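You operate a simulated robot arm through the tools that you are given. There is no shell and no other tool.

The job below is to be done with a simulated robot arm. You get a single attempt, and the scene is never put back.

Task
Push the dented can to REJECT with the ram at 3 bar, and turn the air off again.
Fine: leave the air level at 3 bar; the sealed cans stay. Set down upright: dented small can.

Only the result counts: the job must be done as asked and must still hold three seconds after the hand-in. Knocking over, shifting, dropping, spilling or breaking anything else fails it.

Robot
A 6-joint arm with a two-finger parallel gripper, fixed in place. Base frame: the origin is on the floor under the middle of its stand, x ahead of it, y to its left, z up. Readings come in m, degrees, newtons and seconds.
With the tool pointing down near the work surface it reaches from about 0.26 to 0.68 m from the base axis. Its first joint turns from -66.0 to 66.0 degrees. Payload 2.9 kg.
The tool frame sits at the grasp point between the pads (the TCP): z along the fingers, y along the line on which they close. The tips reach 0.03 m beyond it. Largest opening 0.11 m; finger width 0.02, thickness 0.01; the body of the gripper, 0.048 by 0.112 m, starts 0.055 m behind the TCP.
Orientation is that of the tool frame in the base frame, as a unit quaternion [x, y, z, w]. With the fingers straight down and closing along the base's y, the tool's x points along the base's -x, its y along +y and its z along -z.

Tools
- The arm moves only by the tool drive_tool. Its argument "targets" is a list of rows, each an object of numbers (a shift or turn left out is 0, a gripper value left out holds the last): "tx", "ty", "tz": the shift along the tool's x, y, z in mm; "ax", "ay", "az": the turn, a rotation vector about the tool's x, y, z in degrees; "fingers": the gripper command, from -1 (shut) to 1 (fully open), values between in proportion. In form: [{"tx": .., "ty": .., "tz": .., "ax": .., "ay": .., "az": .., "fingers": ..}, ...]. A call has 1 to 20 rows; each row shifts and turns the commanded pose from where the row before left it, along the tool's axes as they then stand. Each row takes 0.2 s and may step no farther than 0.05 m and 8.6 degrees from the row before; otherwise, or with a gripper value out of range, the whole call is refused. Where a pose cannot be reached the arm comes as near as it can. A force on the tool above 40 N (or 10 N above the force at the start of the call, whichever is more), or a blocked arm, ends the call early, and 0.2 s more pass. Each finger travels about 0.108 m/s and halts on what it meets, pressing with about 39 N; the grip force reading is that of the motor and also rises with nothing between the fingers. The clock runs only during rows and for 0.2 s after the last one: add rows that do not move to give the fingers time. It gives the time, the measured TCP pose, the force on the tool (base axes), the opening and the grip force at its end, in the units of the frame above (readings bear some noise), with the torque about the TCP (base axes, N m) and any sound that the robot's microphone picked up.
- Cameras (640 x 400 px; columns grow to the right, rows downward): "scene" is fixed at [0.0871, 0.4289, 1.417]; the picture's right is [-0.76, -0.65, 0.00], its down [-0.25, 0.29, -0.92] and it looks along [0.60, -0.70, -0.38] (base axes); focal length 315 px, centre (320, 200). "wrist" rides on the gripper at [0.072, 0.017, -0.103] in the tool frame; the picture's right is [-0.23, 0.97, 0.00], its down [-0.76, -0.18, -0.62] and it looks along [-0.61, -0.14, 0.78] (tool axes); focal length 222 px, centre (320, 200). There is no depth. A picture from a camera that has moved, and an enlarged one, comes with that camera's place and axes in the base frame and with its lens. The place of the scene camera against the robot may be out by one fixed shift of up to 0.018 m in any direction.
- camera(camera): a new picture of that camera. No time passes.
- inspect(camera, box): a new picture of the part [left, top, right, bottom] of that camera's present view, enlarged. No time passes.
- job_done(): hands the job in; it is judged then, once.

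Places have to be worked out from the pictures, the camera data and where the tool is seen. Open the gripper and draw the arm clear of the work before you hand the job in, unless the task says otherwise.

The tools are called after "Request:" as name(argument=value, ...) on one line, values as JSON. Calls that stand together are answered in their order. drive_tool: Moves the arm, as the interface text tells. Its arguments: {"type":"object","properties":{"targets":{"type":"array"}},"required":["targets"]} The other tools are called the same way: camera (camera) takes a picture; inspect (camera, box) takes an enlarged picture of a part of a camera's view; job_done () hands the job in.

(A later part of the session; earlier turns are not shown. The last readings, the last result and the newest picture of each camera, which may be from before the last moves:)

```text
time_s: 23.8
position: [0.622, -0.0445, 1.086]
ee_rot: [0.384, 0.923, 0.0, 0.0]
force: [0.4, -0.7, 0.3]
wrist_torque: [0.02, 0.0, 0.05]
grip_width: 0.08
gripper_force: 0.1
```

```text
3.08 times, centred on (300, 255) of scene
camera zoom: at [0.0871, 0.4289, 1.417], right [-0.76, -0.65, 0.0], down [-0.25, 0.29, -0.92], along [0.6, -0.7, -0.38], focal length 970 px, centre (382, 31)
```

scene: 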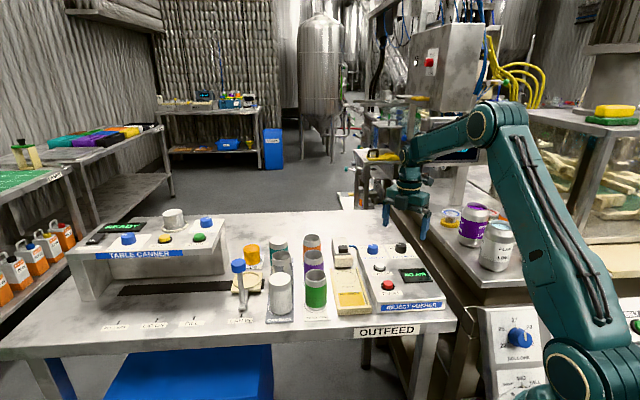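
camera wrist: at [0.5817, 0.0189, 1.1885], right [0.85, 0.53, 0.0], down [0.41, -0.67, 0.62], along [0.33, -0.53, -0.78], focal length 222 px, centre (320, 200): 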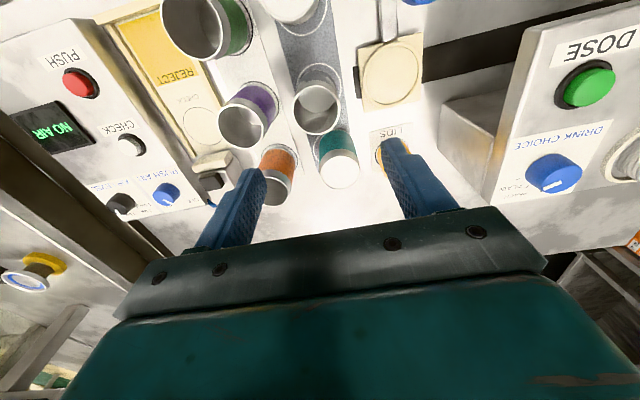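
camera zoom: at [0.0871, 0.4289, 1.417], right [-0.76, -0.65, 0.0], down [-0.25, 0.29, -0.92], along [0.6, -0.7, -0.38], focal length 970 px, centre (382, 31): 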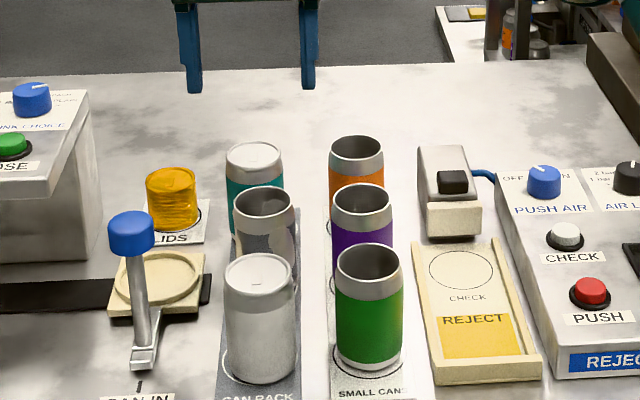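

The can's rim appears about 4 mm off the finger centreline. I correct by tx +2.3, ty −3.5 and set the opening to ~0.073 m, which fits between the can and the purple one ~0.086 m away. Then I lower to just above rim height and check again.

Request:
drive_tool(targets=[{"tx": 2.3, "ty": -3.5, "fingers": 0.33}, {"tz": 24}, {"tz": 24}, {"tz": 24}, {"tz": 22}, {}])

Request:
camera(camera="wrist")

Request:
inspect(camera="wrist", box=[230, 60, 410, 210])

Request:
inspect(camera="scene", box=[230, 190, 350, 320])

```text
time_s: 25.2
position: [0.6173, -0.045, 0.9917]
ee_rot: [0.383, 0.924, 0.0, 0.0]
force: [-1.4, 0.1, 0.6]
wrist_torque: [0.02, 0.0, -0.04]
grip_width: 0.0734
gripper_force: 0.0
```

```text
taken
camera wrist: at [0.5777, 0.0179, 1.0947], right [0.85, 0.53, 0.0], down [0.41, -0.66, 0.62], along [0.33, -0.53, -0.78], focal length 222 px, centre (320, 200)
```

wrist: 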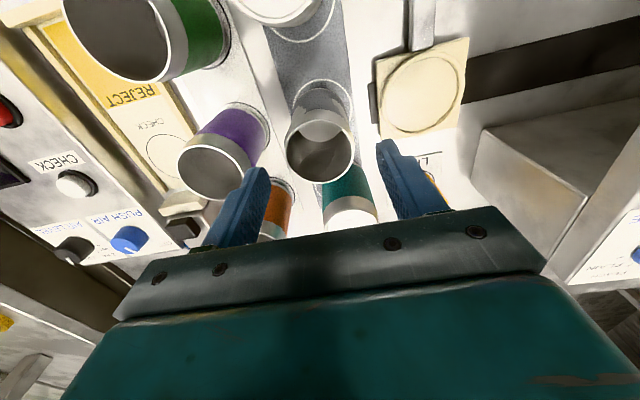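

```text
2.67 times, centred on (320, 135) of wrist
camera zoom: at [0.5777, 0.0179, 1.0947], right [0.85, 0.53, 0.0], down [0.41, -0.66, 0.62], along [0.33, -0.53, -0.78], focal length 592 px, centre (320, 373)
```

zoom: 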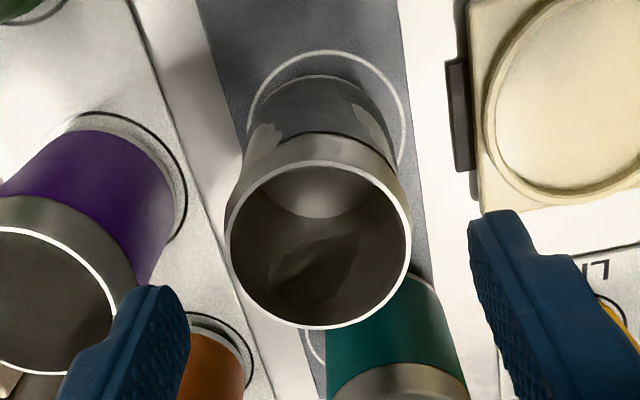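

```text
3.08 times, centred on (290, 255) of scene
camera zoom: at [0.0871, 0.4289, 1.417], right [-0.76, -0.65, 0.0], down [-0.25, 0.29, -0.92], along [0.6, -0.7, -0.38], focal length 970 px, centre (412, 31)
```

zoom: 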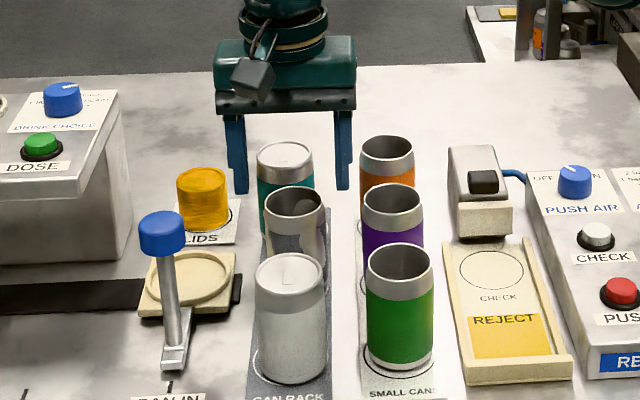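

The can rim is now centred between the fingers to within ~1 mm. I descend about 60 mm so the TCP is ~15 mm below the rim and check the gaps before closing.

Request:
drive_tool(targets=[{"tz": 15}, {"tz": 15}, {"tz": 15}, {"tz": 15}, {}])

Request:
camera(camera="wrist")

Request:
inspect(camera="scene", box=[250, 200, 350, 310])

```text
time_s: 26.4
position: [0.6171, -0.0439, 0.9321]
ee_rot: [0.383, 0.924, 0.0, 0.0]
force: [-0.6, 0.3, 0.2]
wrist_torque: [-0.01, -0.02, 0.02]
grip_width: 0.0733
gripper_force: 0.0
```

```text
taken
camera wrist: at [0.5774, 0.0187, 1.0349], right [0.85, 0.53, 0.0], down [0.41, -0.66, 0.62], along [0.33, -0.53, -0.78], focal length 222 px, centre (320, 200)
```

wrist: 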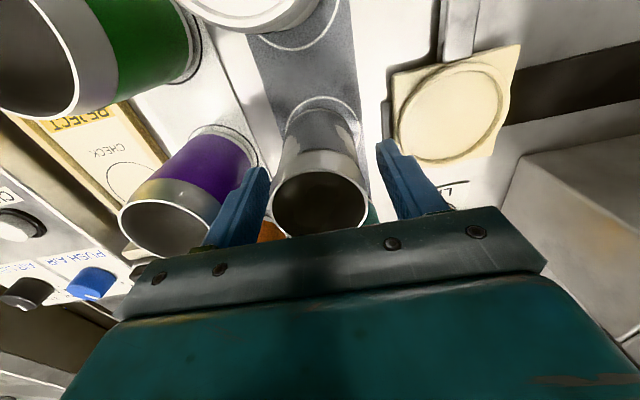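

```text
3.64 times, centred on (300, 255) of scene
camera zoom: at [0.0871, 0.4289, 1.417], right [-0.76, -0.65, 0.0], down [-0.25, 0.29, -0.92], along [0.6, -0.7, -0.38], focal length 1147 px, centre (393, 0)
```

zoom: 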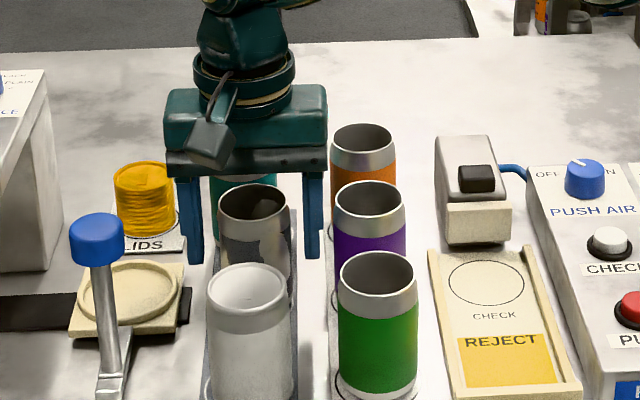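

Both fingers are clear on either side of the can with no contact force. I close on it.

Request:
drive_tool(targets=[{"fingers": 0.15}, {"fingers": 0.0}, {"fingers": -0.15}, {"fingers": -0.35}, {}, {}])

Request:
camera(camera="wrist")

```text
time_s: 27.8
position: [0.6172, -0.0442, 0.9321]
ee_rot: [0.383, 0.924, -0.001, 0.0]
force: [0.1, -1.4, -0.3]
wrist_torque: [-0.03, 0.01, 0.02]
grip_width: 0.0498
gripper_force: 39.4
```

```text
taken
camera wrist: at [0.5774, 0.0187, 1.0351], right [0.85, 0.53, 0.0], down [0.41, -0.66, 0.62], along [0.33, -0.53, -0.78], focal length 222 px, centre (320, 200)
```

wrist: 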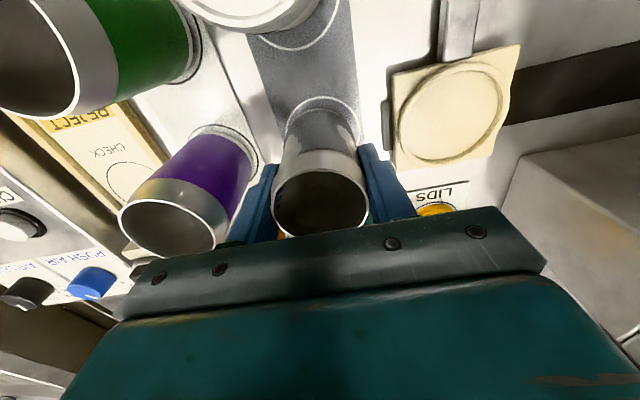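

The can is gripped at 0.050 m with 39 N. I lift it straight up, slowly at first, to clear its neighbours.

Request:
drive_tool(targets=[{"tz": -5}, {"tz": -10}, {"tz": -20}, {"tz": -25}, {"tz": -30}, {"tz": -30}, {"tz": -20}, {}])

Request:
camera(camera="wrist")

Request:
camera(camera="scene")

Request:
inspect(camera="scene", box=[240, 170, 360, 320])

```text
time_s: 29.6
position: [0.6165, -0.0456, 1.0718]
ee_rot: [0.383, 0.924, 0.001, -0.001]
force: [0.0, 0.4, 0.2]
wrist_torque: [0.03, -0.03, 0.03]
grip_width: 0.0509
gripper_force: 38.9
```

```text
taken
camera wrist: at [0.577, 0.0177, 1.1752], right [0.85, 0.53, 0.0], down [0.41, -0.66, 0.62], along [0.33, -0.53, -0.78], focal length 222 px, centre (320, 200)
```

wrist: 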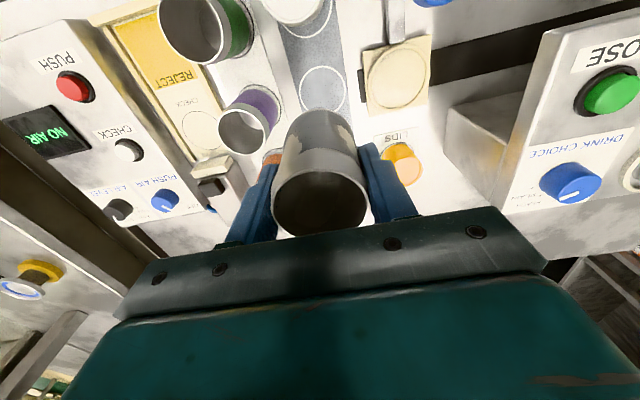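

```text
taken
```

scene: 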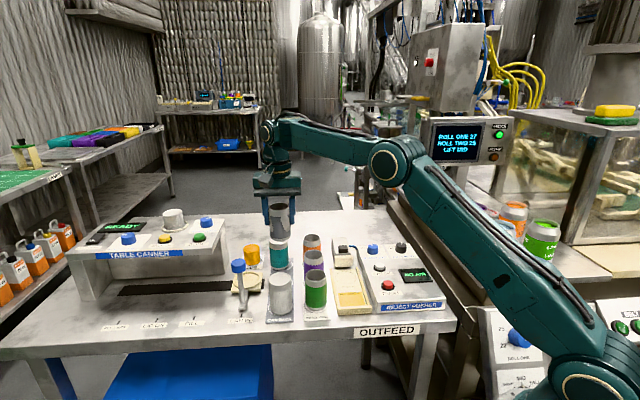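

```text
2.67 times, centred on (300, 245) of scene
camera zoom: at [0.0871, 0.4289, 1.417], right [-0.76, -0.65, 0.0], down [-0.25, 0.29, -0.92], along [0.6, -0.7, -0.38], focal length 841 px, centre (373, 80)
```

zoom: 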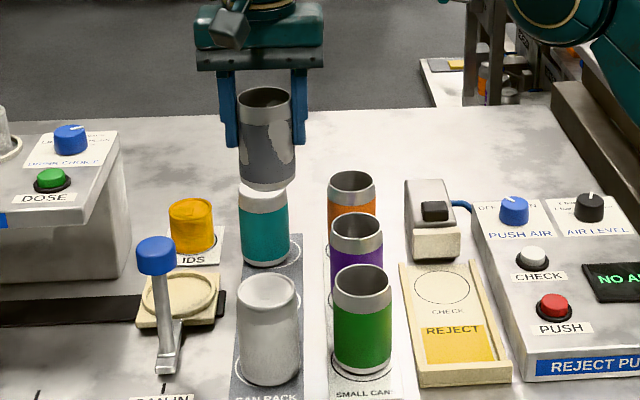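

The dented can came up cleanly and the others are undisturbed. I carry it across at this height to above the CHECK circle.

Request:
drive_tool(targets=[{"tx": -1.7, "ty": -25}, {"tx": -1.7, "ty": -30}, {"tx": -1.7, "ty": -35}, {"tx": -1.7, "ty": -35}, {"tx": -1.5, "ty": -30}, {"ty": -20}, {}, {}])

Request:
camera(camera="wrist")

Request:
inspect(camera="wrist", box=[230, 20, 410, 240])

Request:
inspect(camera="scene", box=[300, 190, 420, 320])

```text
time_s: 31.4
position: [0.4981, -0.1733, 1.0726]
ee_rot: [0.383, 0.924, 0.0, 0.0]
force: [-0.5, -0.3, -0.2]
wrist_torque: [0.0, 0.03, -0.01]
grip_width: 0.051
gripper_force: 38.6
```

```text
taken
camera wrist: at [0.4586, -0.1109, 1.1748], right [0.85, 0.53, 0.0], down [0.41, -0.66, 0.62], along [0.33, -0.53, -0.78], focal length 222 px, centre (320, 200)
```

wrist: 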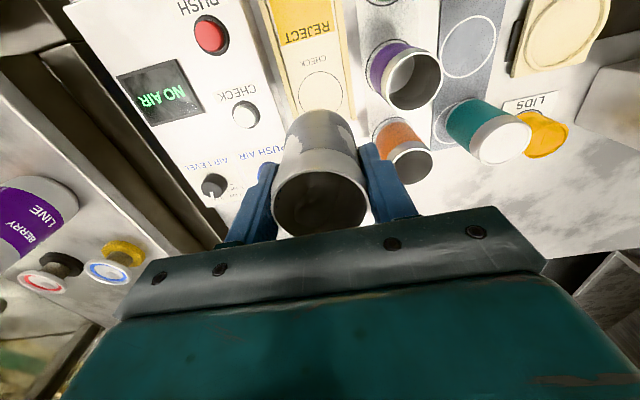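

```text
1.82 times, centred on (320, 130) of wrist
camera zoom: at [0.4586, -0.1109, 1.1748], right [0.85, 0.53, 0.0], down [0.41, -0.66, 0.62], along [0.33, -0.53, -0.78], focal length 404 px, centre (320, 327)
```

zoom: 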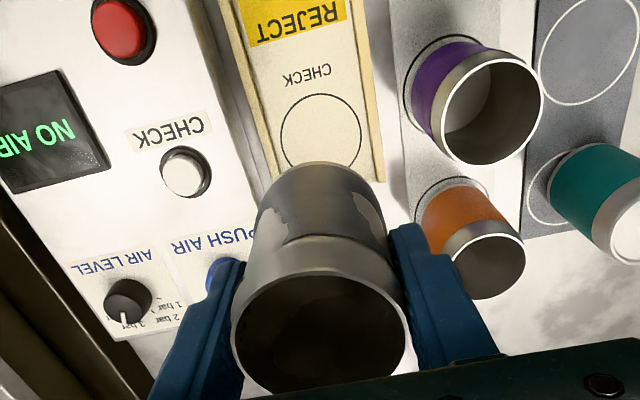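

```text
3.08 times, centred on (360, 255) of scene
camera zoom: at [0.0871, 0.4289, 1.417], right [-0.76, -0.65, 0.0], down [-0.25, 0.29, -0.92], along [0.6, -0.7, -0.38], focal length 970 px, centre (197, 31)
```

zoom: 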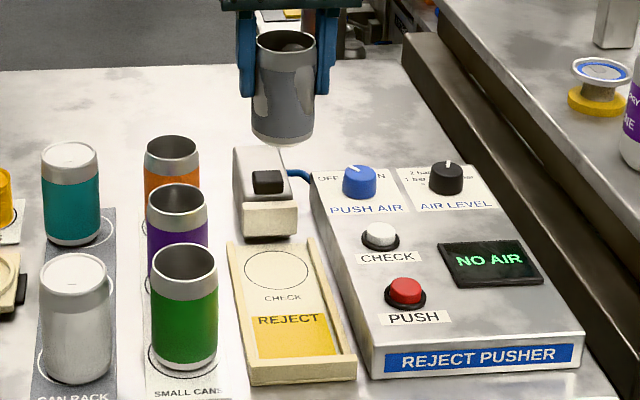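

The CHECK circle centre projects right under the TCP: predicted and seen columns agree to 1 px, with the can ~1.5 mm toward the open end and away from the ram. I lower most of the way and check clearances.

Request:
drive_tool(targets=[{"tz": 25}, {"tz": 25}, {"tz": 25}, {"tz": 20}, {"tz": 15}, {"tz": 6}, {}])

Request:
inspect(camera="scene", box=[320, 220, 400, 310])

Request:
camera(camera="wrist")

```text
time_s: 33.0
position: [0.4986, -0.1731, 0.9547]
ee_rot: [0.384, 0.923, 0.0, 0.0]
force: [-0.4, 0.6, -1.0]
wrist_torque: [0.0, 0.03, 0.0]
grip_width: 0.051
gripper_force: 39.4
```

```text
4.44 times, centred on (360, 265) of scene
camera zoom: at [0.0871, 0.4289, 1.417], right [-0.76, -0.65, 0.0], down [-0.25, 0.29, -0.92], along [0.6, -0.7, -0.38], focal length 1402 px, centre (142, -89)
```

zoom: 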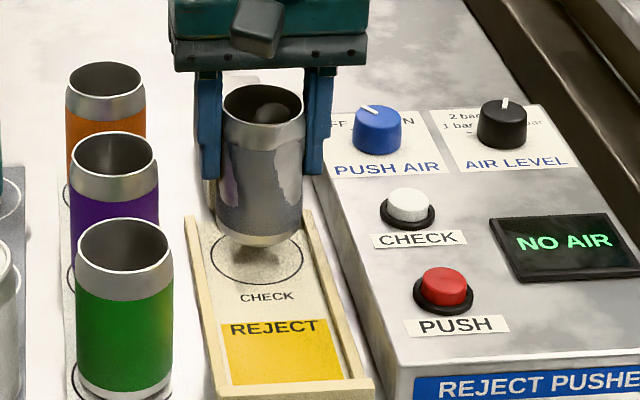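

```text
taken
camera wrist: at [0.4592, -0.1108, 1.0585], right [0.85, 0.53, 0.0], down [0.41, -0.66, 0.62], along [0.33, -0.53, -0.78], focal length 222 px, centre (320, 200)
```

wrist: 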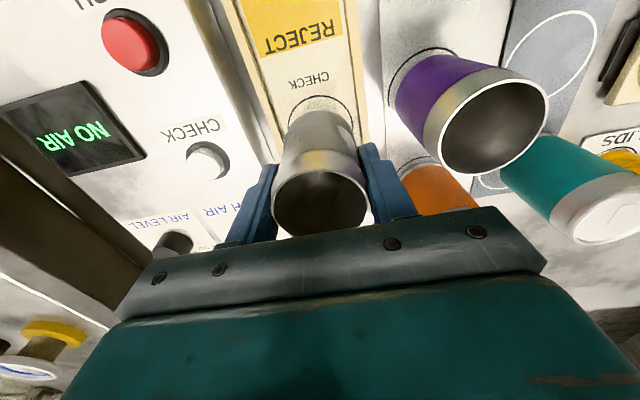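

The can hangs upright about 15–18 mm above the circle, clear of the ram and tray walls. I lower in small steps, watching for contact force.

Request:
drive_tool(targets=[{"tz": 5}, {"tz": 4}, {"tz": 2}, {}])

Request:
inspect(camera="scene", box=[340, 250, 380, 295])

```text
time_s: 34.0
position: [0.4991, -0.1733, 0.9448]
ee_rot: [0.384, 0.923, 0.001, -0.001]
force: [-0.6, -0.2, 0.4]
wrist_torque: [0.0, -0.01, -0.01]
grip_width: 0.0508
gripper_force: 38.8
```

```text
8.89 times, centred on (360, 272) of scene
camera zoom: at [0.0871, 0.4289, 1.417], right [-0.76, -0.65, 0.0], down [-0.25, 0.29, -0.92], along [0.6, -0.7, -0.38], focal length 2803 px, centre (-36, -444)
```

zoom: 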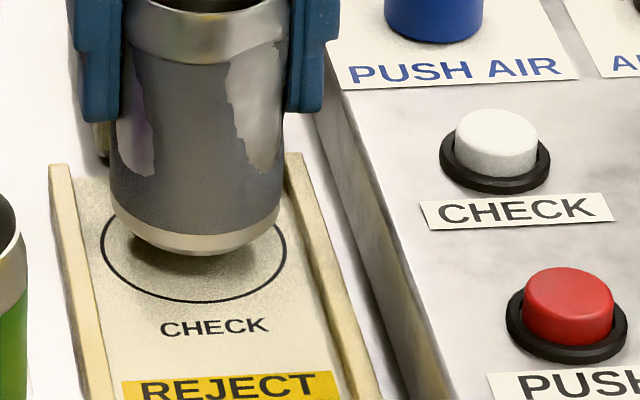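

There is still roughly 10 mm to go, judging by the gap to the circle. I continue down in finer steps.

Request:
drive_tool(targets=[{"tz": 3}, {"tz": 2}, {"tz": 1}, {}])

Request:
inspect(camera="scene", box=[340, 250, 380, 295])

```text
time_s: 35.0
position: [0.499, -0.1742, 0.9386]
ee_rot: [0.383, 0.924, -0.001, 0.0]
force: [0.1, -0.4, -0.1]
wrist_torque: [-0.01, 0.0, -0.04]
grip_width: 0.0508
gripper_force: 39.0
```

```text
8.89 times, centred on (360, 272) of scene
camera zoom: at [0.0871, 0.4289, 1.417], right [-0.76, -0.65, 0.0], down [-0.25, 0.29, -0.92], along [0.6, -0.7, -0.38], focal length 2803 px, centre (-36, -444)
```

zoom: 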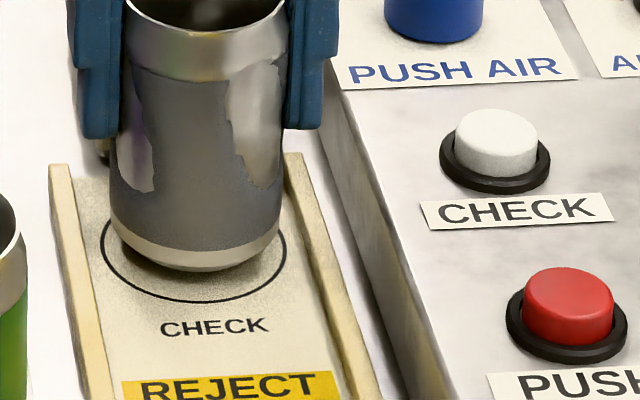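

Still no contact force, and the gap has shrunk further. I step down 1 mm at a time.

Request:
drive_tool(targets=[{"tz": 1.5}, {"tz": 1}, {}])

Request:
inspect(camera="scene", box=[340, 250, 380, 295])

```text
time_s: 35.8
position: [0.4989, -0.1731, 0.938]
ee_rot: [0.384, 0.923, 0.0, -0.001]
force: [-0.6, -0.2, 0.0]
wrist_torque: [0.0, 0.02, 0.01]
grip_width: 0.0506
gripper_force: 39.3
```

```text
8.89 times, centred on (360, 272) of scene
camera zoom: at [0.0871, 0.4289, 1.417], right [-0.76, -0.65, 0.0], down [-0.25, 0.29, -0.92], along [0.6, -0.7, -0.38], focal length 2803 px, centre (-36, -444)
```

zoom: 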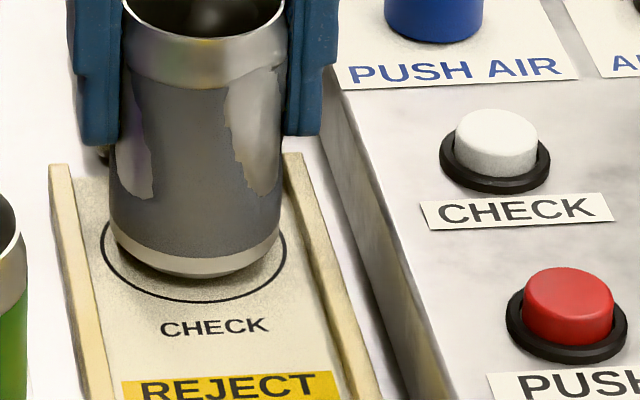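

No contact yet; I keep stepping down.

Request:
drive_tool(targets=[{"tz": 1}, {"tz": 1}, {}])

Request:
inspect(camera="scene", box=[340, 250, 380, 295])

```text
time_s: 36.6
position: [0.499, -0.174, 0.9343]
ee_rot: [0.384, 0.923, 0.0, 0.0]
force: [0.9, 0.3, -0.3]
wrist_torque: [-0.05, -0.06, 0.0]
grip_width: 0.0509
gripper_force: 39.3
```

```text
8.89 times, centred on (360, 272) of scene
camera zoom: at [0.0871, 0.4289, 1.417], right [-0.76, -0.65, 0.0], down [-0.25, 0.29, -0.92], along [0.6, -0.7, -0.38], focal length 2803 px, centre (-36, -444)
```

zoom: 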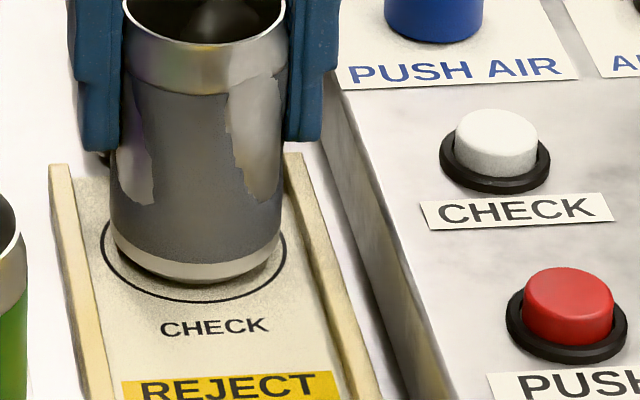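

The gap is nearly closed with still no force. I take two more 1 mm steps.

Request:
drive_tool(targets=[{"tz": 1}, {"tz": 1}, {}])

Request:
inspect(camera="scene", box=[340, 250, 380, 295])

```text
time_s: 37.4
position: [0.4996, -0.1731, 0.9336]
ee_rot: [0.384, 0.923, 0.001, 0.0]
force: [-0.5, -0.2, 3.5]
wrist_torque: [0.0, 0.04, 0.02]
grip_width: 0.0507
gripper_force: 39.0
```

```text
8.89 times, centred on (360, 272) of scene
camera zoom: at [0.087, 0.4289, 1.417], right [-0.76, -0.65, 0.0], down [-0.25, 0.29, -0.92], along [0.6, -0.7, -0.38], focal length 2803 px, centre (-36, -444)
```

zoom: 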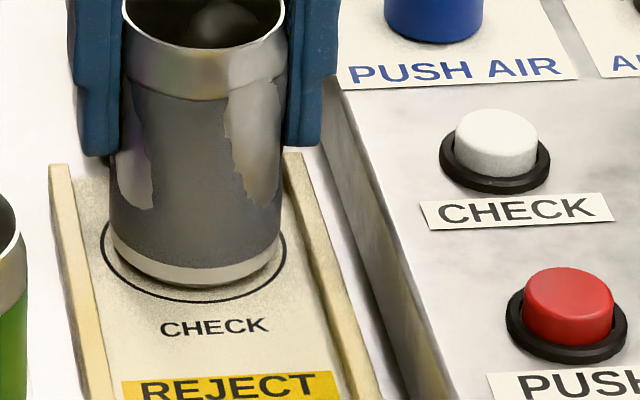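

A 3.5 N upward force shows the can is standing on the tray at CHECK. I open slightly and rise straight up, leaving it there.

Request:
drive_tool(targets=[{"fingers": 0.0}, {"fingers": 0.15}, {"fingers": 0.18}, {"tz": -8}, {"tz": -15}, {"tz": -25}, {"tz": -35}, {"tz": -35}, {"tz": -10}])

Request:
inspect(camera="scene", box=[320, 220, 400, 310])

Request:
camera(camera="wrist")

```text
time_s: 39.4
position: [0.4991, -0.1736, 1.0622]
ee_rot: [0.384, 0.923, 0.001, 0.0]
force: [0.2, 0.4, -0.2]
wrist_torque: [0.0, 0.01, 0.02]
grip_width: 0.0647
gripper_force: 0.1
```

```text
4.44 times, centred on (360, 265) of scene
camera zoom: at [0.0871, 0.4289, 1.417], right [-0.76, -0.65, 0.0], down [-0.25, 0.29, -0.92], along [0.6, -0.7, -0.38], focal length 1402 px, centre (142, -89)
```

zoom: 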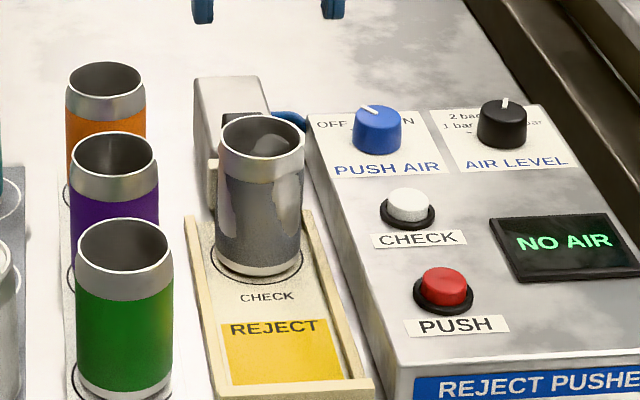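

```text
taken
camera wrist: at [0.459, -0.1118, 1.1641], right [0.85, 0.53, 0.0], down [0.41, -0.66, 0.62], along [0.33, -0.53, -0.78], focal length 222 px, centre (320, 200)
```

wrist: 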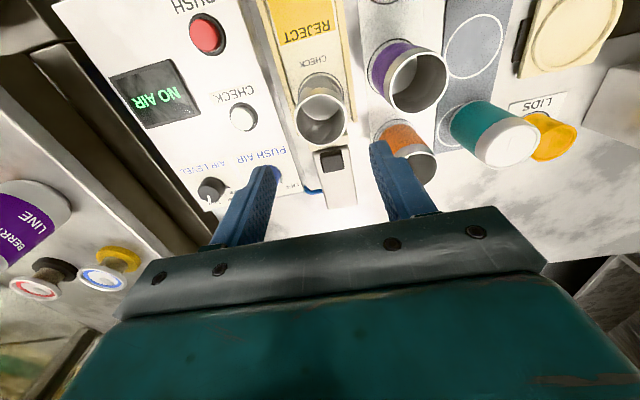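

The dented can stands upright inside the CHECK circle, and nothing else moved. From the ticks, the PUSH AIR axis is at (0.4865, −0.2908), and OFF→ON is about 70° clockwise. I rotate the gripper back and hover over that knob.

Request:
drive_tool(targets=[{"az": -8.2, "tz": -10, "fingers": 0.1}, {"az": -8.2}, {"az": -8.2}, {"az": -8.2}, {"az": -8.2}, {"az": -8.2}, {"az": -8.2}, {"az": -8.2}, {"az": -8.2}, {"az": -8.2}, {"az": -8}, {"tx": 30.6, "ty": -24.7}, {"tx": 30.6, "ty": -24.7}, {"tx": 30.6, "ty": -24.7}, {"tz": 40}, {"tz": 40}, {}])

Request:
camera(camera="wrist")

Request:
inspect(camera="wrist", box=[220, 60, 420, 220])

Request:
inspect(camera="scene", box=[330, 190, 430, 300])

```text
time_s: 43.0
position: [0.4851, -0.2901, 0.9909]
ee_rot: [-0.382, 0.924, 0.0, 0.0]
force: [-1.0, 0.2, 0.1]
wrist_torque: [0.03, -0.01, 0.0]
grip_width: 0.0606
gripper_force: 0.0
```

```text
taken
camera wrist: at [0.4234, -0.3305, 1.0935], right [-0.53, 0.85, 0.0], down [0.66, 0.41, 0.62], along [0.53, 0.33, -0.78], focal length 222 px, centre (320, 200)
```

wrist: 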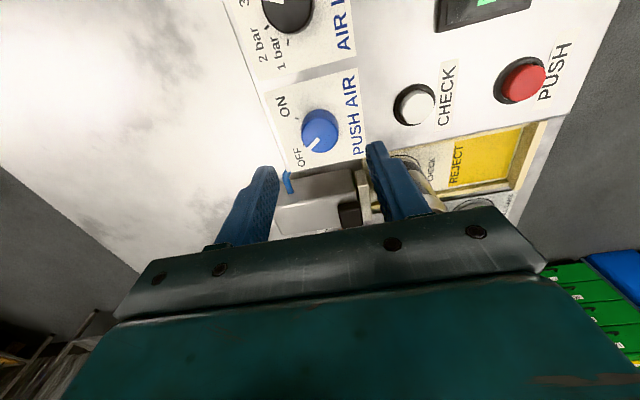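

```text
2.50 times, centred on (320, 140) of wrist
camera zoom: at [0.4234, -0.3305, 1.0935], right [-0.53, 0.85, 0.0], down [0.66, 0.41, 0.62], along [0.53, 0.33, -0.78], focal length 555 px, centre (320, 350)
```

zoom: 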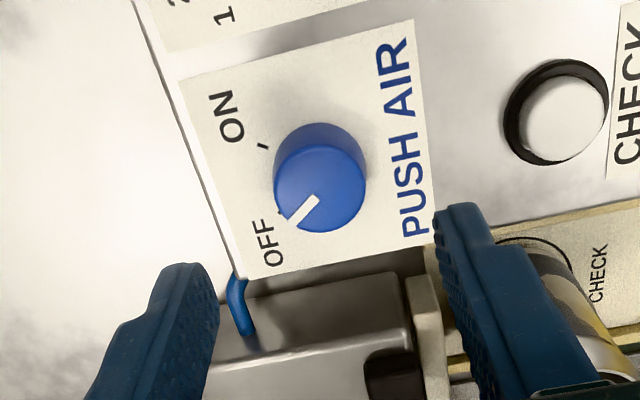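

```text
3.64 times, centred on (380, 245) of scene
camera zoom: at [0.0871, 0.4289, 1.417], right [-0.76, -0.65, 0.0], down [-0.25, 0.29, -0.92], along [0.6, -0.7, -0.38], focal length 1147 px, centre (102, 36)
```

zoom: 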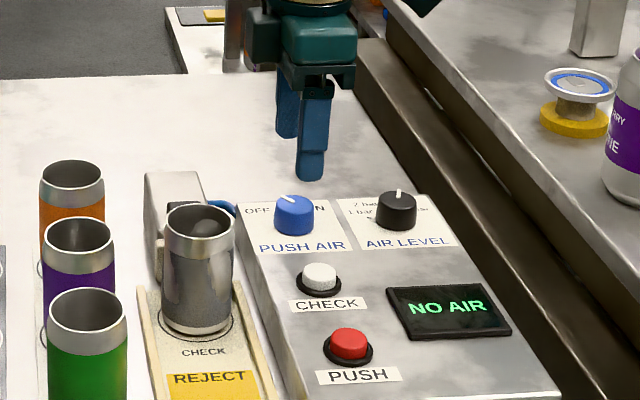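

The knob top projects exactly at the TCP axis (319,188 against an expected 320,188). I descend and close gently on it.

Request:
drive_tool(targets=[{"tz": 15}, {"tz": 15}, {"tz": 15}, {"tz": 12.5}, {}, {"fingers": -0.3}, {"fingers": -0.45}, {"fingers": -0.6}, {"fingers": -0.7}, {}])

Request:
inspect(camera="wrist", box=[220, 60, 420, 220])

```text
time_s: 45.2
position: [0.4863, -0.2921, 0.9335]
ee_rot: [-0.383, 0.924, 0.0, 0.0]
force: [1.6, -1.7, -2.3]
wrist_torque: [-0.05, -0.04, 0.01]
grip_width: 0.0317
gripper_force: 45.2
```

```text
2.50 times, centred on (320, 140) of wrist
camera zoom: at [0.4226, -0.3313, 1.0363], right [-0.53, 0.85, 0.0], down [0.67, 0.41, 0.62], along [0.53, 0.33, -0.78], focal length 555 px, centre (320, 350)
```

zoom: 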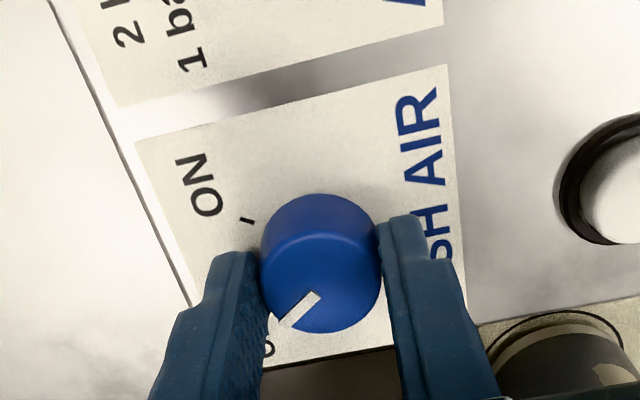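

The grip is well centred with small side forces. I turn clockwise (+az) about 69° to ON.

Request:
drive_tool(targets=[{"az": 6.9}, {"az": 6.9}, {"az": 6.9}, {"az": 6.9}, {"az": 6.9}])

Request:
inspect(camera="wrist", box=[220, 60, 420, 220])

```text
time_s: 46.4
position: [0.485, -0.2913, 0.9339]
ee_rot: [-0.089, 0.996, -0.001, 0.001]
force: [2.2, -4.7, 3.2]
wrist_torque: [-0.2, 0.64, 0.0]
grip_width: 0.0316
gripper_force: 44.4
```

```text
2.50 times, centred on (320, 140) of wrist
camera zoom: at [0.4113, -0.288, 1.0363], right [0.05, 1.0, 0.0], down [0.78, -0.04, 0.62], along [0.62, -0.03, -0.78], focal length 555 px, centre (320, 350)
```

zoom: 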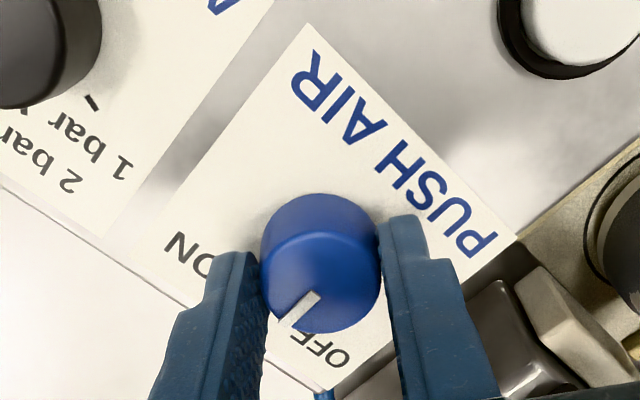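

The knob is turning, with perhaps a few degrees of lag. I continue the rest of the turn and inspect.

Request:
drive_tool(targets=[{"az": 6.9}, {"az": 6.9}, {"az": 6.9}, {"az": 6.9}, {"az": 6.9}, {}])

Request:
inspect(camera="wrist", box=[220, 60, 420, 220])

Request:
inspect(camera="scene", box=[330, 220, 430, 300])

```text
time_s: 47.8
position: [0.4861, -0.2915, 0.9343]
ee_rot: [0.209, 0.978, 0.0, 0.001]
force: [1.2, -3.3, 10.8]
wrist_torque: [-0.08, -0.06, -0.01]
grip_width: 0.0317
gripper_force: 45.2
```

```text
2.50 times, centred on (320, 140) of wrist
camera zoom: at [0.4264, -0.2464, 1.0362], right [0.61, 0.8, 0.0], down [0.62, -0.47, 0.62], along [0.5, -0.38, -0.78], focal length 555 px, centre (320, 350)
```

zoom: 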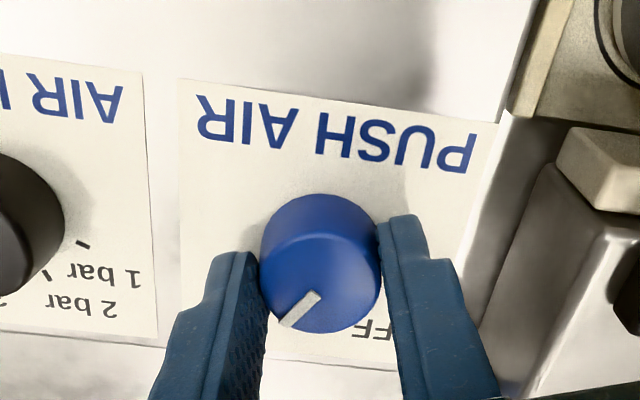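

```text
5.00 times, centred on (380, 260) of scene
camera zoom: at [0.0869, 0.4289, 1.417], right [-0.76, -0.65, 0.0], down [-0.25, 0.29, -0.92], along [0.6, -0.7, -0.38], focal length 1577 px, centre (20, -100)
```

zoom: 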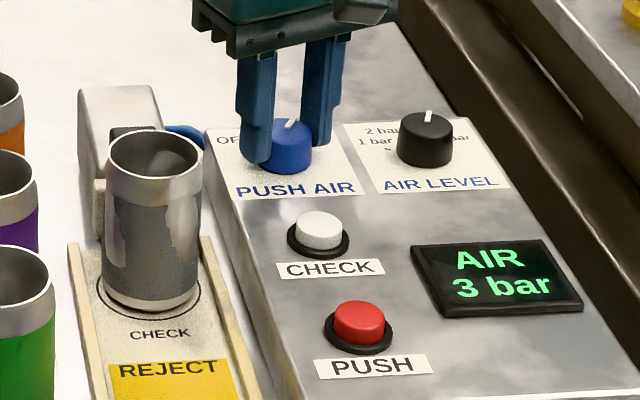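

The display now reads "AIR 3 bar", so the air is on at the right level. I release the knob, rise, and move above the red PUSH button at about (0.3745, −0.177).

Request:
drive_tool(targets=[{"fingers": -0.2}, {"fingers": 0.1}, {"tz": -15}, {"tz": -25}, {"tz": -30}, {"tz": -20}, {"tx": 37.2, "ty": 14.7}, {"tx": 37.2, "ty": 14.7}, {"tx": 37.2, "ty": 14.7}, {"tx": 37, "ty": 14.8}, {"tz": 20}, {}])

Request:
camera(camera="wrist")

Request:
inspect(camera="wrist", box=[220, 60, 420, 220])

Request:
inspect(camera="scene", box=[310, 200, 450, 320])

```text
time_s: 50.4
position: [0.3751, -0.176, 1.0027]
ee_rot: [0.208, 0.978, 0.0, 0.0]
force: [0.0, 0.6, 0.4]
wrist_torque: [-0.02, 0.01, 0.01]
grip_width: 0.0605
gripper_force: 0.0
```

```text
taken
camera wrist: at [0.3154, -0.132, 1.1057], right [0.61, 0.8, 0.0], down [0.62, -0.47, 0.62], along [0.5, -0.38, -0.78], focal length 222 px, centre (320, 200)
```

wrist: 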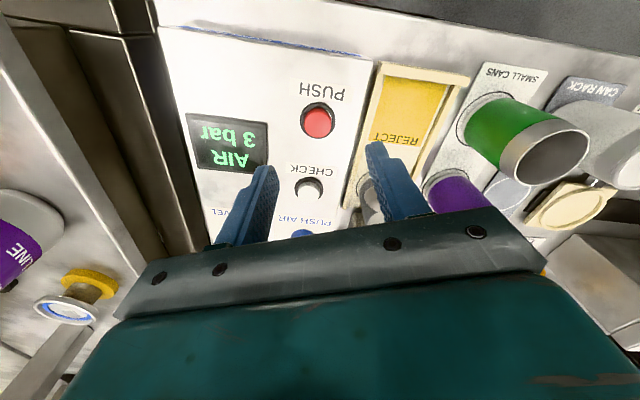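

```text
2.50 times, centred on (320, 140) of wrist
camera zoom: at [0.3154, -0.132, 1.1057], right [0.61, 0.8, 0.0], down [0.62, -0.47, 0.62], along [0.5, -0.38, -0.78], focal length 555 px, centre (320, 350)
```

zoom: 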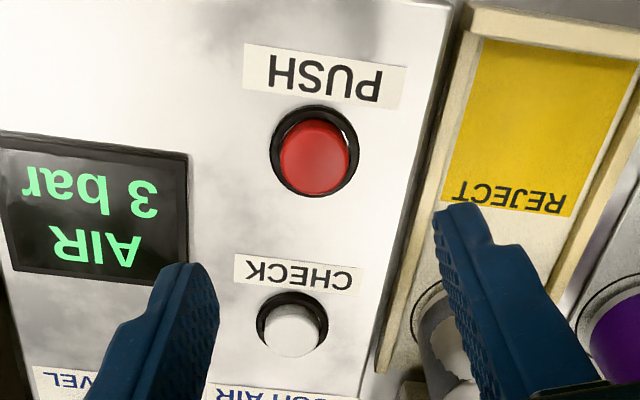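

```text
3.33 times, centred on (380, 260) of scene
camera zoom: at [0.0871, 0.4289, 1.417], right [-0.76, -0.65, 0.0], down [-0.25, 0.29, -0.92], along [0.6, -0.7, -0.38], focal length 1051 px, centre (120, 0)
```

zoom: 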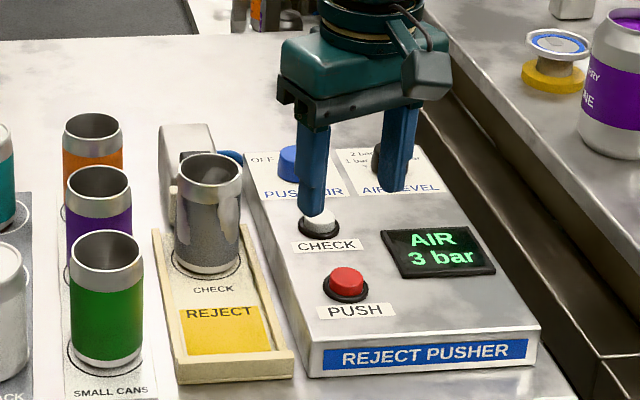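

The button is about 3 mm toward +tx from the finger axis. I shift, close the fingers, and lower to just above it.

Request:
drive_tool(targets=[{"tx": 3.4, "ty": -1.5, "fingers": -0.5}, {"fingers": -1}, {"tz": 20}, {"tz": 20}, {"tz": 8}, {}])

Request:
inspect(camera="wrist", box=[220, 60, 420, 220])

Request:
inspect(camera="scene", box=[350, 240, 430, 310])

```text
time_s: 51.8
position: [0.3695, -0.1764, 0.9555]
ee_rot: [0.209, 0.978, 0.0, 0.0]
force: [-0.4, 0.3, -0.5]
wrist_torque: [-0.01, 0.03, -0.01]
grip_width: 0.0
gripper_force: 38.0
```

```text
2.50 times, centred on (320, 140) of wrist
camera zoom: at [0.3112, -0.1319, 1.058], right [0.61, 0.8, 0.0], down [0.62, -0.47, 0.62], along [0.5, -0.38, -0.78], focal length 555 px, centre (320, 350)
```

zoom: 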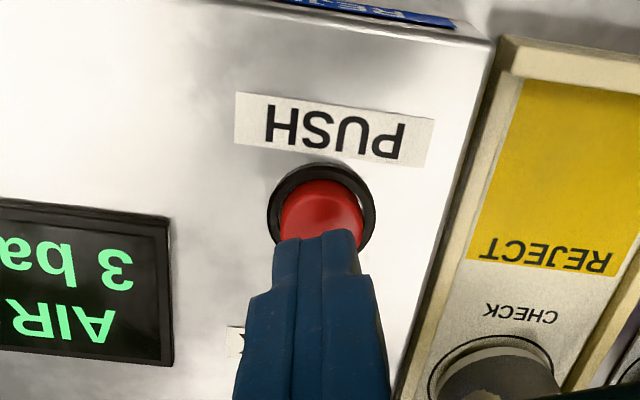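

```text
5.71 times, centred on (390, 275) of scene
camera zoom: at [0.0871, 0.4289, 1.417], right [-0.76, -0.65, 0.0], down [-0.25, 0.29, -0.92], along [0.6, -0.7, -0.38], focal length 1802 px, centre (-80, -229)
```

zoom: 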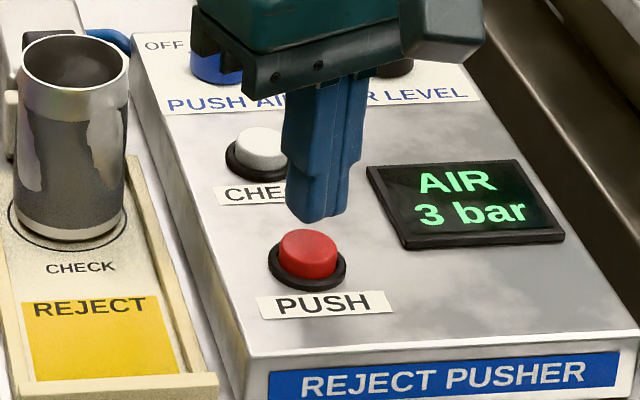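

The fingers are over the button with the tips ~1.5 cm above it. I press down in small steps and check the effect after each press.

Request:
drive_tool(targets=[{"tz": 6}, {"tz": 4}, {"tz": 2}])

Request:
inspect(camera="scene", box=[330, 230, 430, 310])

```text
time_s: 52.6
position: [0.3706, -0.1762, 0.9434]
ee_rot: [0.209, 0.978, 0.0, 0.001]
force: [0.0, -0.2, -0.2]
wrist_torque: [-0.01, 0.01, 0.0]
grip_width: 0.0003
gripper_force: 37.6
```

```text
5.00 times, centred on (380, 270) of scene
camera zoom: at [0.0871, 0.4289, 1.417], right [-0.76, -0.65, 0.0], down [-0.25, 0.29, -0.92], along [0.6, -0.7, -0.38], focal length 1577 px, centre (20, -150)
```

zoom: 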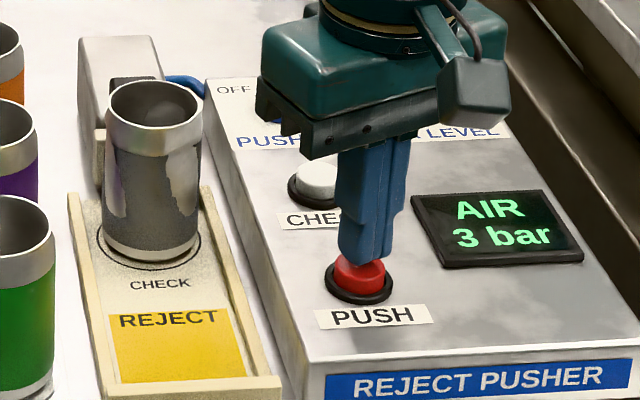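

The tips are about to touch the button. I continue pressing down.

Request:
drive_tool(targets=[{"tz": 2}, {"tz": 2}, {"tz": 2}])

Request:
inspect(camera="scene", box=[330, 230, 430, 310])

```text
time_s: 53.4
position: [0.3709, -0.1767, 0.9367]
ee_rot: [0.209, 0.978, 0.0, -0.001]
force: [0.0, -0.3, 0.6]
wrist_torque: [0.01, 0.04, 0.01]
grip_width: 0.0001
gripper_force: 37.2
```

```text
5.00 times, centred on (380, 270) of scene
camera zoom: at [0.0871, 0.4289, 1.417], right [-0.76, -0.65, 0.0], down [-0.25, 0.29, -0.92], along [0.6, -0.7, -0.38], focal length 1577 px, centre (20, -150)
```

zoom: 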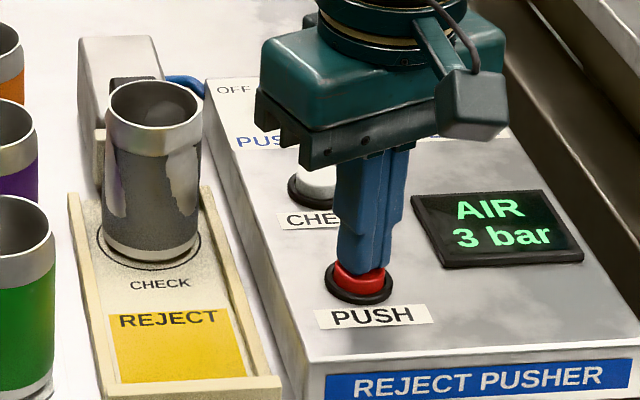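

Only 0.6 N so far, with the tips just at the button face. I press further in 1.5–2 mm steps.

Request:
drive_tool(targets=[{"tz": 2}, {"tz": 1.5}, {"tz": 1.5}])

Request:
inspect(camera="scene", box=[330, 230, 430, 310])

```text
time_s: 54.2
position: [0.3709, -0.1768, 0.9323]
ee_rot: [0.208, 0.978, 0.0, 0.001]
force: [-0.9, 1.6, 15.1]
wrist_torque: [0.06, 0.07, 0.03]
grip_width: 0.0001
gripper_force: 37.6
heard: click
```

```text
5.00 times, centred on (380, 270) of scene
camera zoom: at [0.0869, 0.429, 1.417], right [-0.76, -0.65, 0.0], down [-0.25, 0.29, -0.92], along [0.6, -0.7, -0.38], focal length 1577 px, centre (20, -150)
```

zoom: 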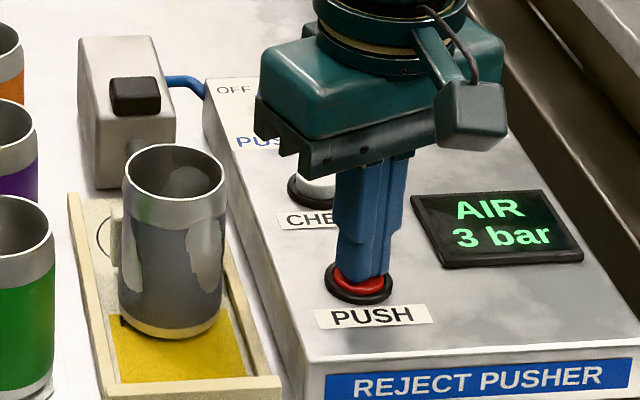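

A click was heard and the ram is sliding the can onto REJECT. I release the button and wait, then look at where the can stands.

Request:
drive_tool(targets=[{"tz": -5}, {"tz": -10}, {"tz": -20}, {"tz": -25}, {"tz": -25}, {}, {}, {}])

Request:
inspect(camera="scene", box=[330, 230, 430, 310])

Request:
camera(camera="wrist")

```text
time_s: 56.0
position: [0.371, -0.1757, 1.0181]
ee_rot: [0.209, 0.978, 0.0, 0.0]
force: [-0.2, 0.0, 1.0]
wrist_torque: [0.01, -0.01, 0.03]
grip_width: 0.0
gripper_force: 37.5
```

```text
5.00 times, centred on (380, 270) of scene
camera zoom: at [0.0871, 0.4289, 1.417], right [-0.76, -0.65, 0.0], down [-0.25, 0.29, -0.92], along [0.6, -0.7, -0.38], focal length 1577 px, centre (20, -150)
```

zoom: 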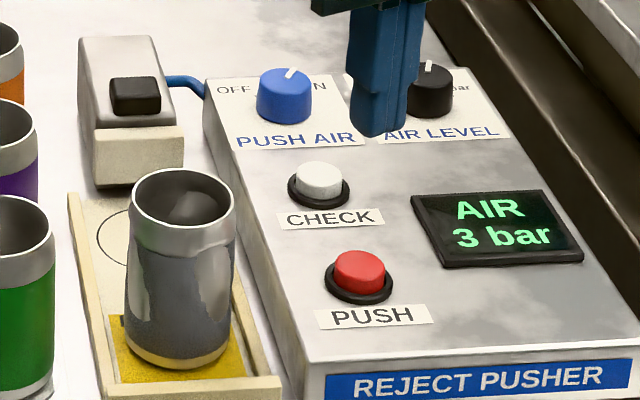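

```text
taken
camera wrist: at [0.3112, -0.1319, 1.1201], right [0.61, 0.8, 0.0], down [0.62, -0.47, 0.62], along [0.5, -0.38, -0.78], focal length 222 px, centre (320, 200)
```

wrist: 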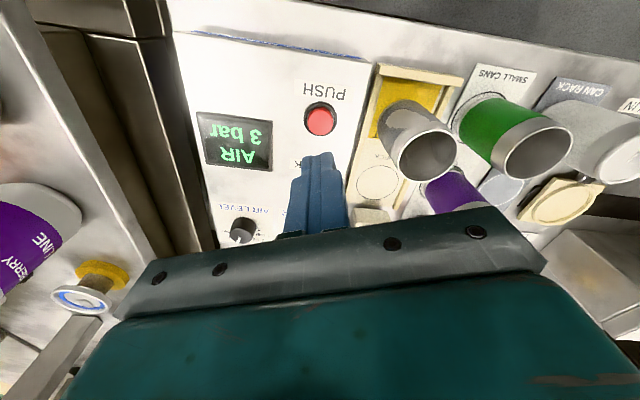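

The can stands upright on REJECT and the ram has retracted. Now I go back to the PUSH AIR knob, with the fingers opened again, to turn the air off.

Request:
drive_tool(targets=[{"tz": -10, "fingers": 0.1}, {"tx": -38, "ty": -14.4}, {"tx": -38, "ty": -14.4}, {"tx": -38, "ty": -14.4}, {"tx": -38, "ty": -14.3}, {"tz": 20}, {"tz": 15}, {}])

Request:
inspect(camera="wrist", box=[220, 60, 420, 220])

```text
time_s: 57.8
position: [0.4863, -0.2921, 0.9922]
ee_rot: [0.209, 0.978, 0.0, 0.0]
force: [-1.1, 0.0, 0.0]
wrist_torque: [0.05, 0.05, 0.01]
grip_width: 0.0606
gripper_force: 0.0
```

```text
2.50 times, centred on (320, 140) of wrist
camera zoom: at [0.4266, -0.2471, 1.0949], right [0.61, 0.8, 0.0], down [0.62, -0.47, 0.62], along [0.5, -0.38, -0.78], focal length 555 px, centre (320, 350)
```

zoom: 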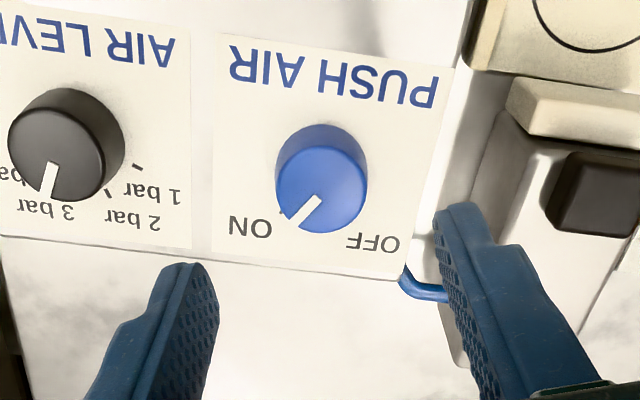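

The knob is centred again at (321,189). I descend, grip it, and turn it back counter-clockwise (−az) about 69° to OFF.

Request:
drive_tool(targets=[{"tz": 15}, {"tz": 15}, {"tz": 15}, {"tz": 13.5}, {}, {"fingers": -0.3}, {"fingers": -0.45}, {"fingers": -0.6}, {"fingers": -0.7}, {}])

Request:
drive_tool(targets=[{"az": -6.9}, {"az": -6.9}, {"az": -6.9}, {"az": -6.9}, {"az": -6.9}])

Request:
inspect(camera="wrist", box=[220, 60, 420, 220])

```text
time_s: 60.0
position: [0.4869, -0.2907, 0.9337]
ee_rot: [0.208, 0.978, 0.0, 0.0]
force: [0.5, 0.9, -2.8]
wrist_torque: [-0.01, -0.08, -0.01]
grip_width: 0.0317
gripper_force: 45.0
```

```text
time_s: 61.2
position: [0.4858, -0.292, 0.9346]
ee_rot: [-0.092, 0.996, 0.0, 0.0]
force: [2.7, 2.0, 1.1]
wrist_torque: [0.07, 0.27, -0.05]
grip_width: 0.032
gripper_force: 44.6
```

```text
2.50 times, centred on (320, 140) of wrist
camera zoom: at [0.4114, -0.2885, 1.0367], right [0.04, 1.0, 0.0], down [0.78, -0.04, 0.62], along [0.62, -0.03, -0.78], focal length 555 px, centre (320, 350)
```

zoom: 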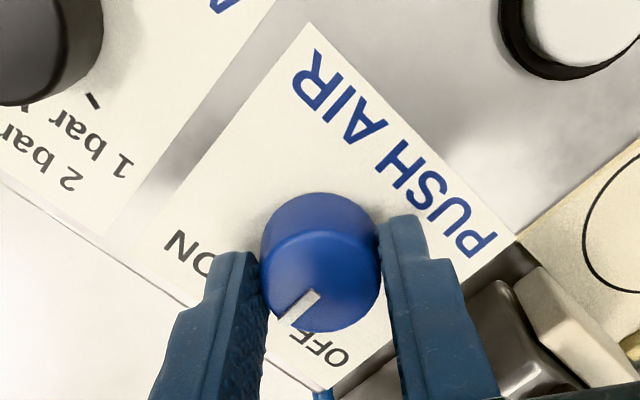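

The knob is following. I complete the turn to OFF and check the display.

Request:
drive_tool(targets=[{"az": -6.9}, {"az": -6.9}, {"az": -6.9}, {"az": -6.9}, {"az": -6.9}, {}])

Request:
inspect(camera="wrist", box=[220, 60, 420, 220])

Request:
inspect(camera="scene", box=[330, 220, 430, 310])

```text
time_s: 62.6
position: [0.4857, -0.2912, 0.9347]
ee_rot: [-0.383, 0.924, -0.001, 0.0]
force: [0.3, 1.4, 6.0]
wrist_torque: [0.13, -0.15, 0.0]
grip_width: 0.0319
gripper_force: 45.2
```

```text
2.50 times, centred on (320, 140) of wrist
camera zoom: at [0.4226, -0.3313, 1.0367], right [-0.53, 0.85, 0.0], down [0.66, 0.41, 0.62], along [0.53, 0.33, -0.78], focal length 555 px, centre (320, 350)
```

zoom: 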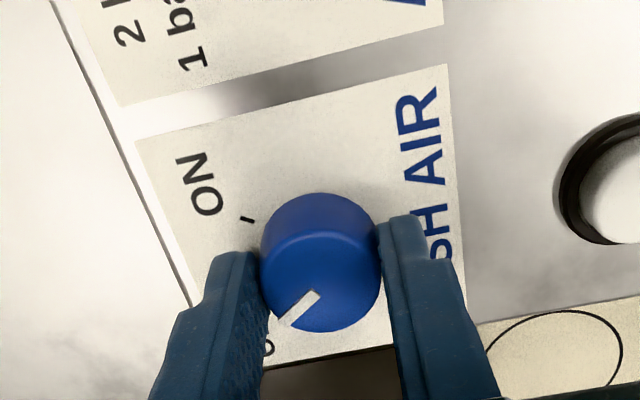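

```text
4.44 times, centred on (380, 265) of scene
camera zoom: at [0.087, 0.429, 1.417], right [-0.76, -0.65, 0.0], down [-0.25, 0.29, -0.92], along [0.6, -0.7, -0.38], focal length 1402 px, centre (53, -89)
```

zoom: 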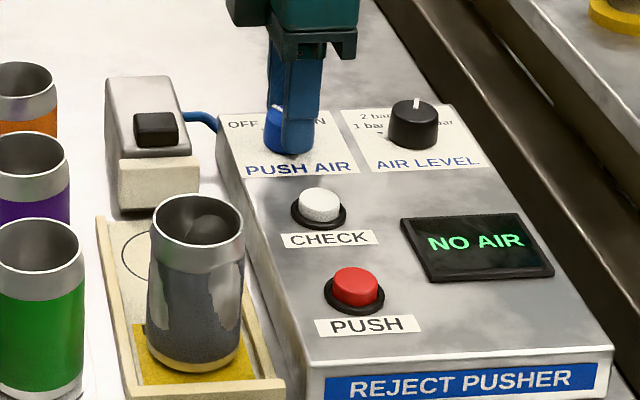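

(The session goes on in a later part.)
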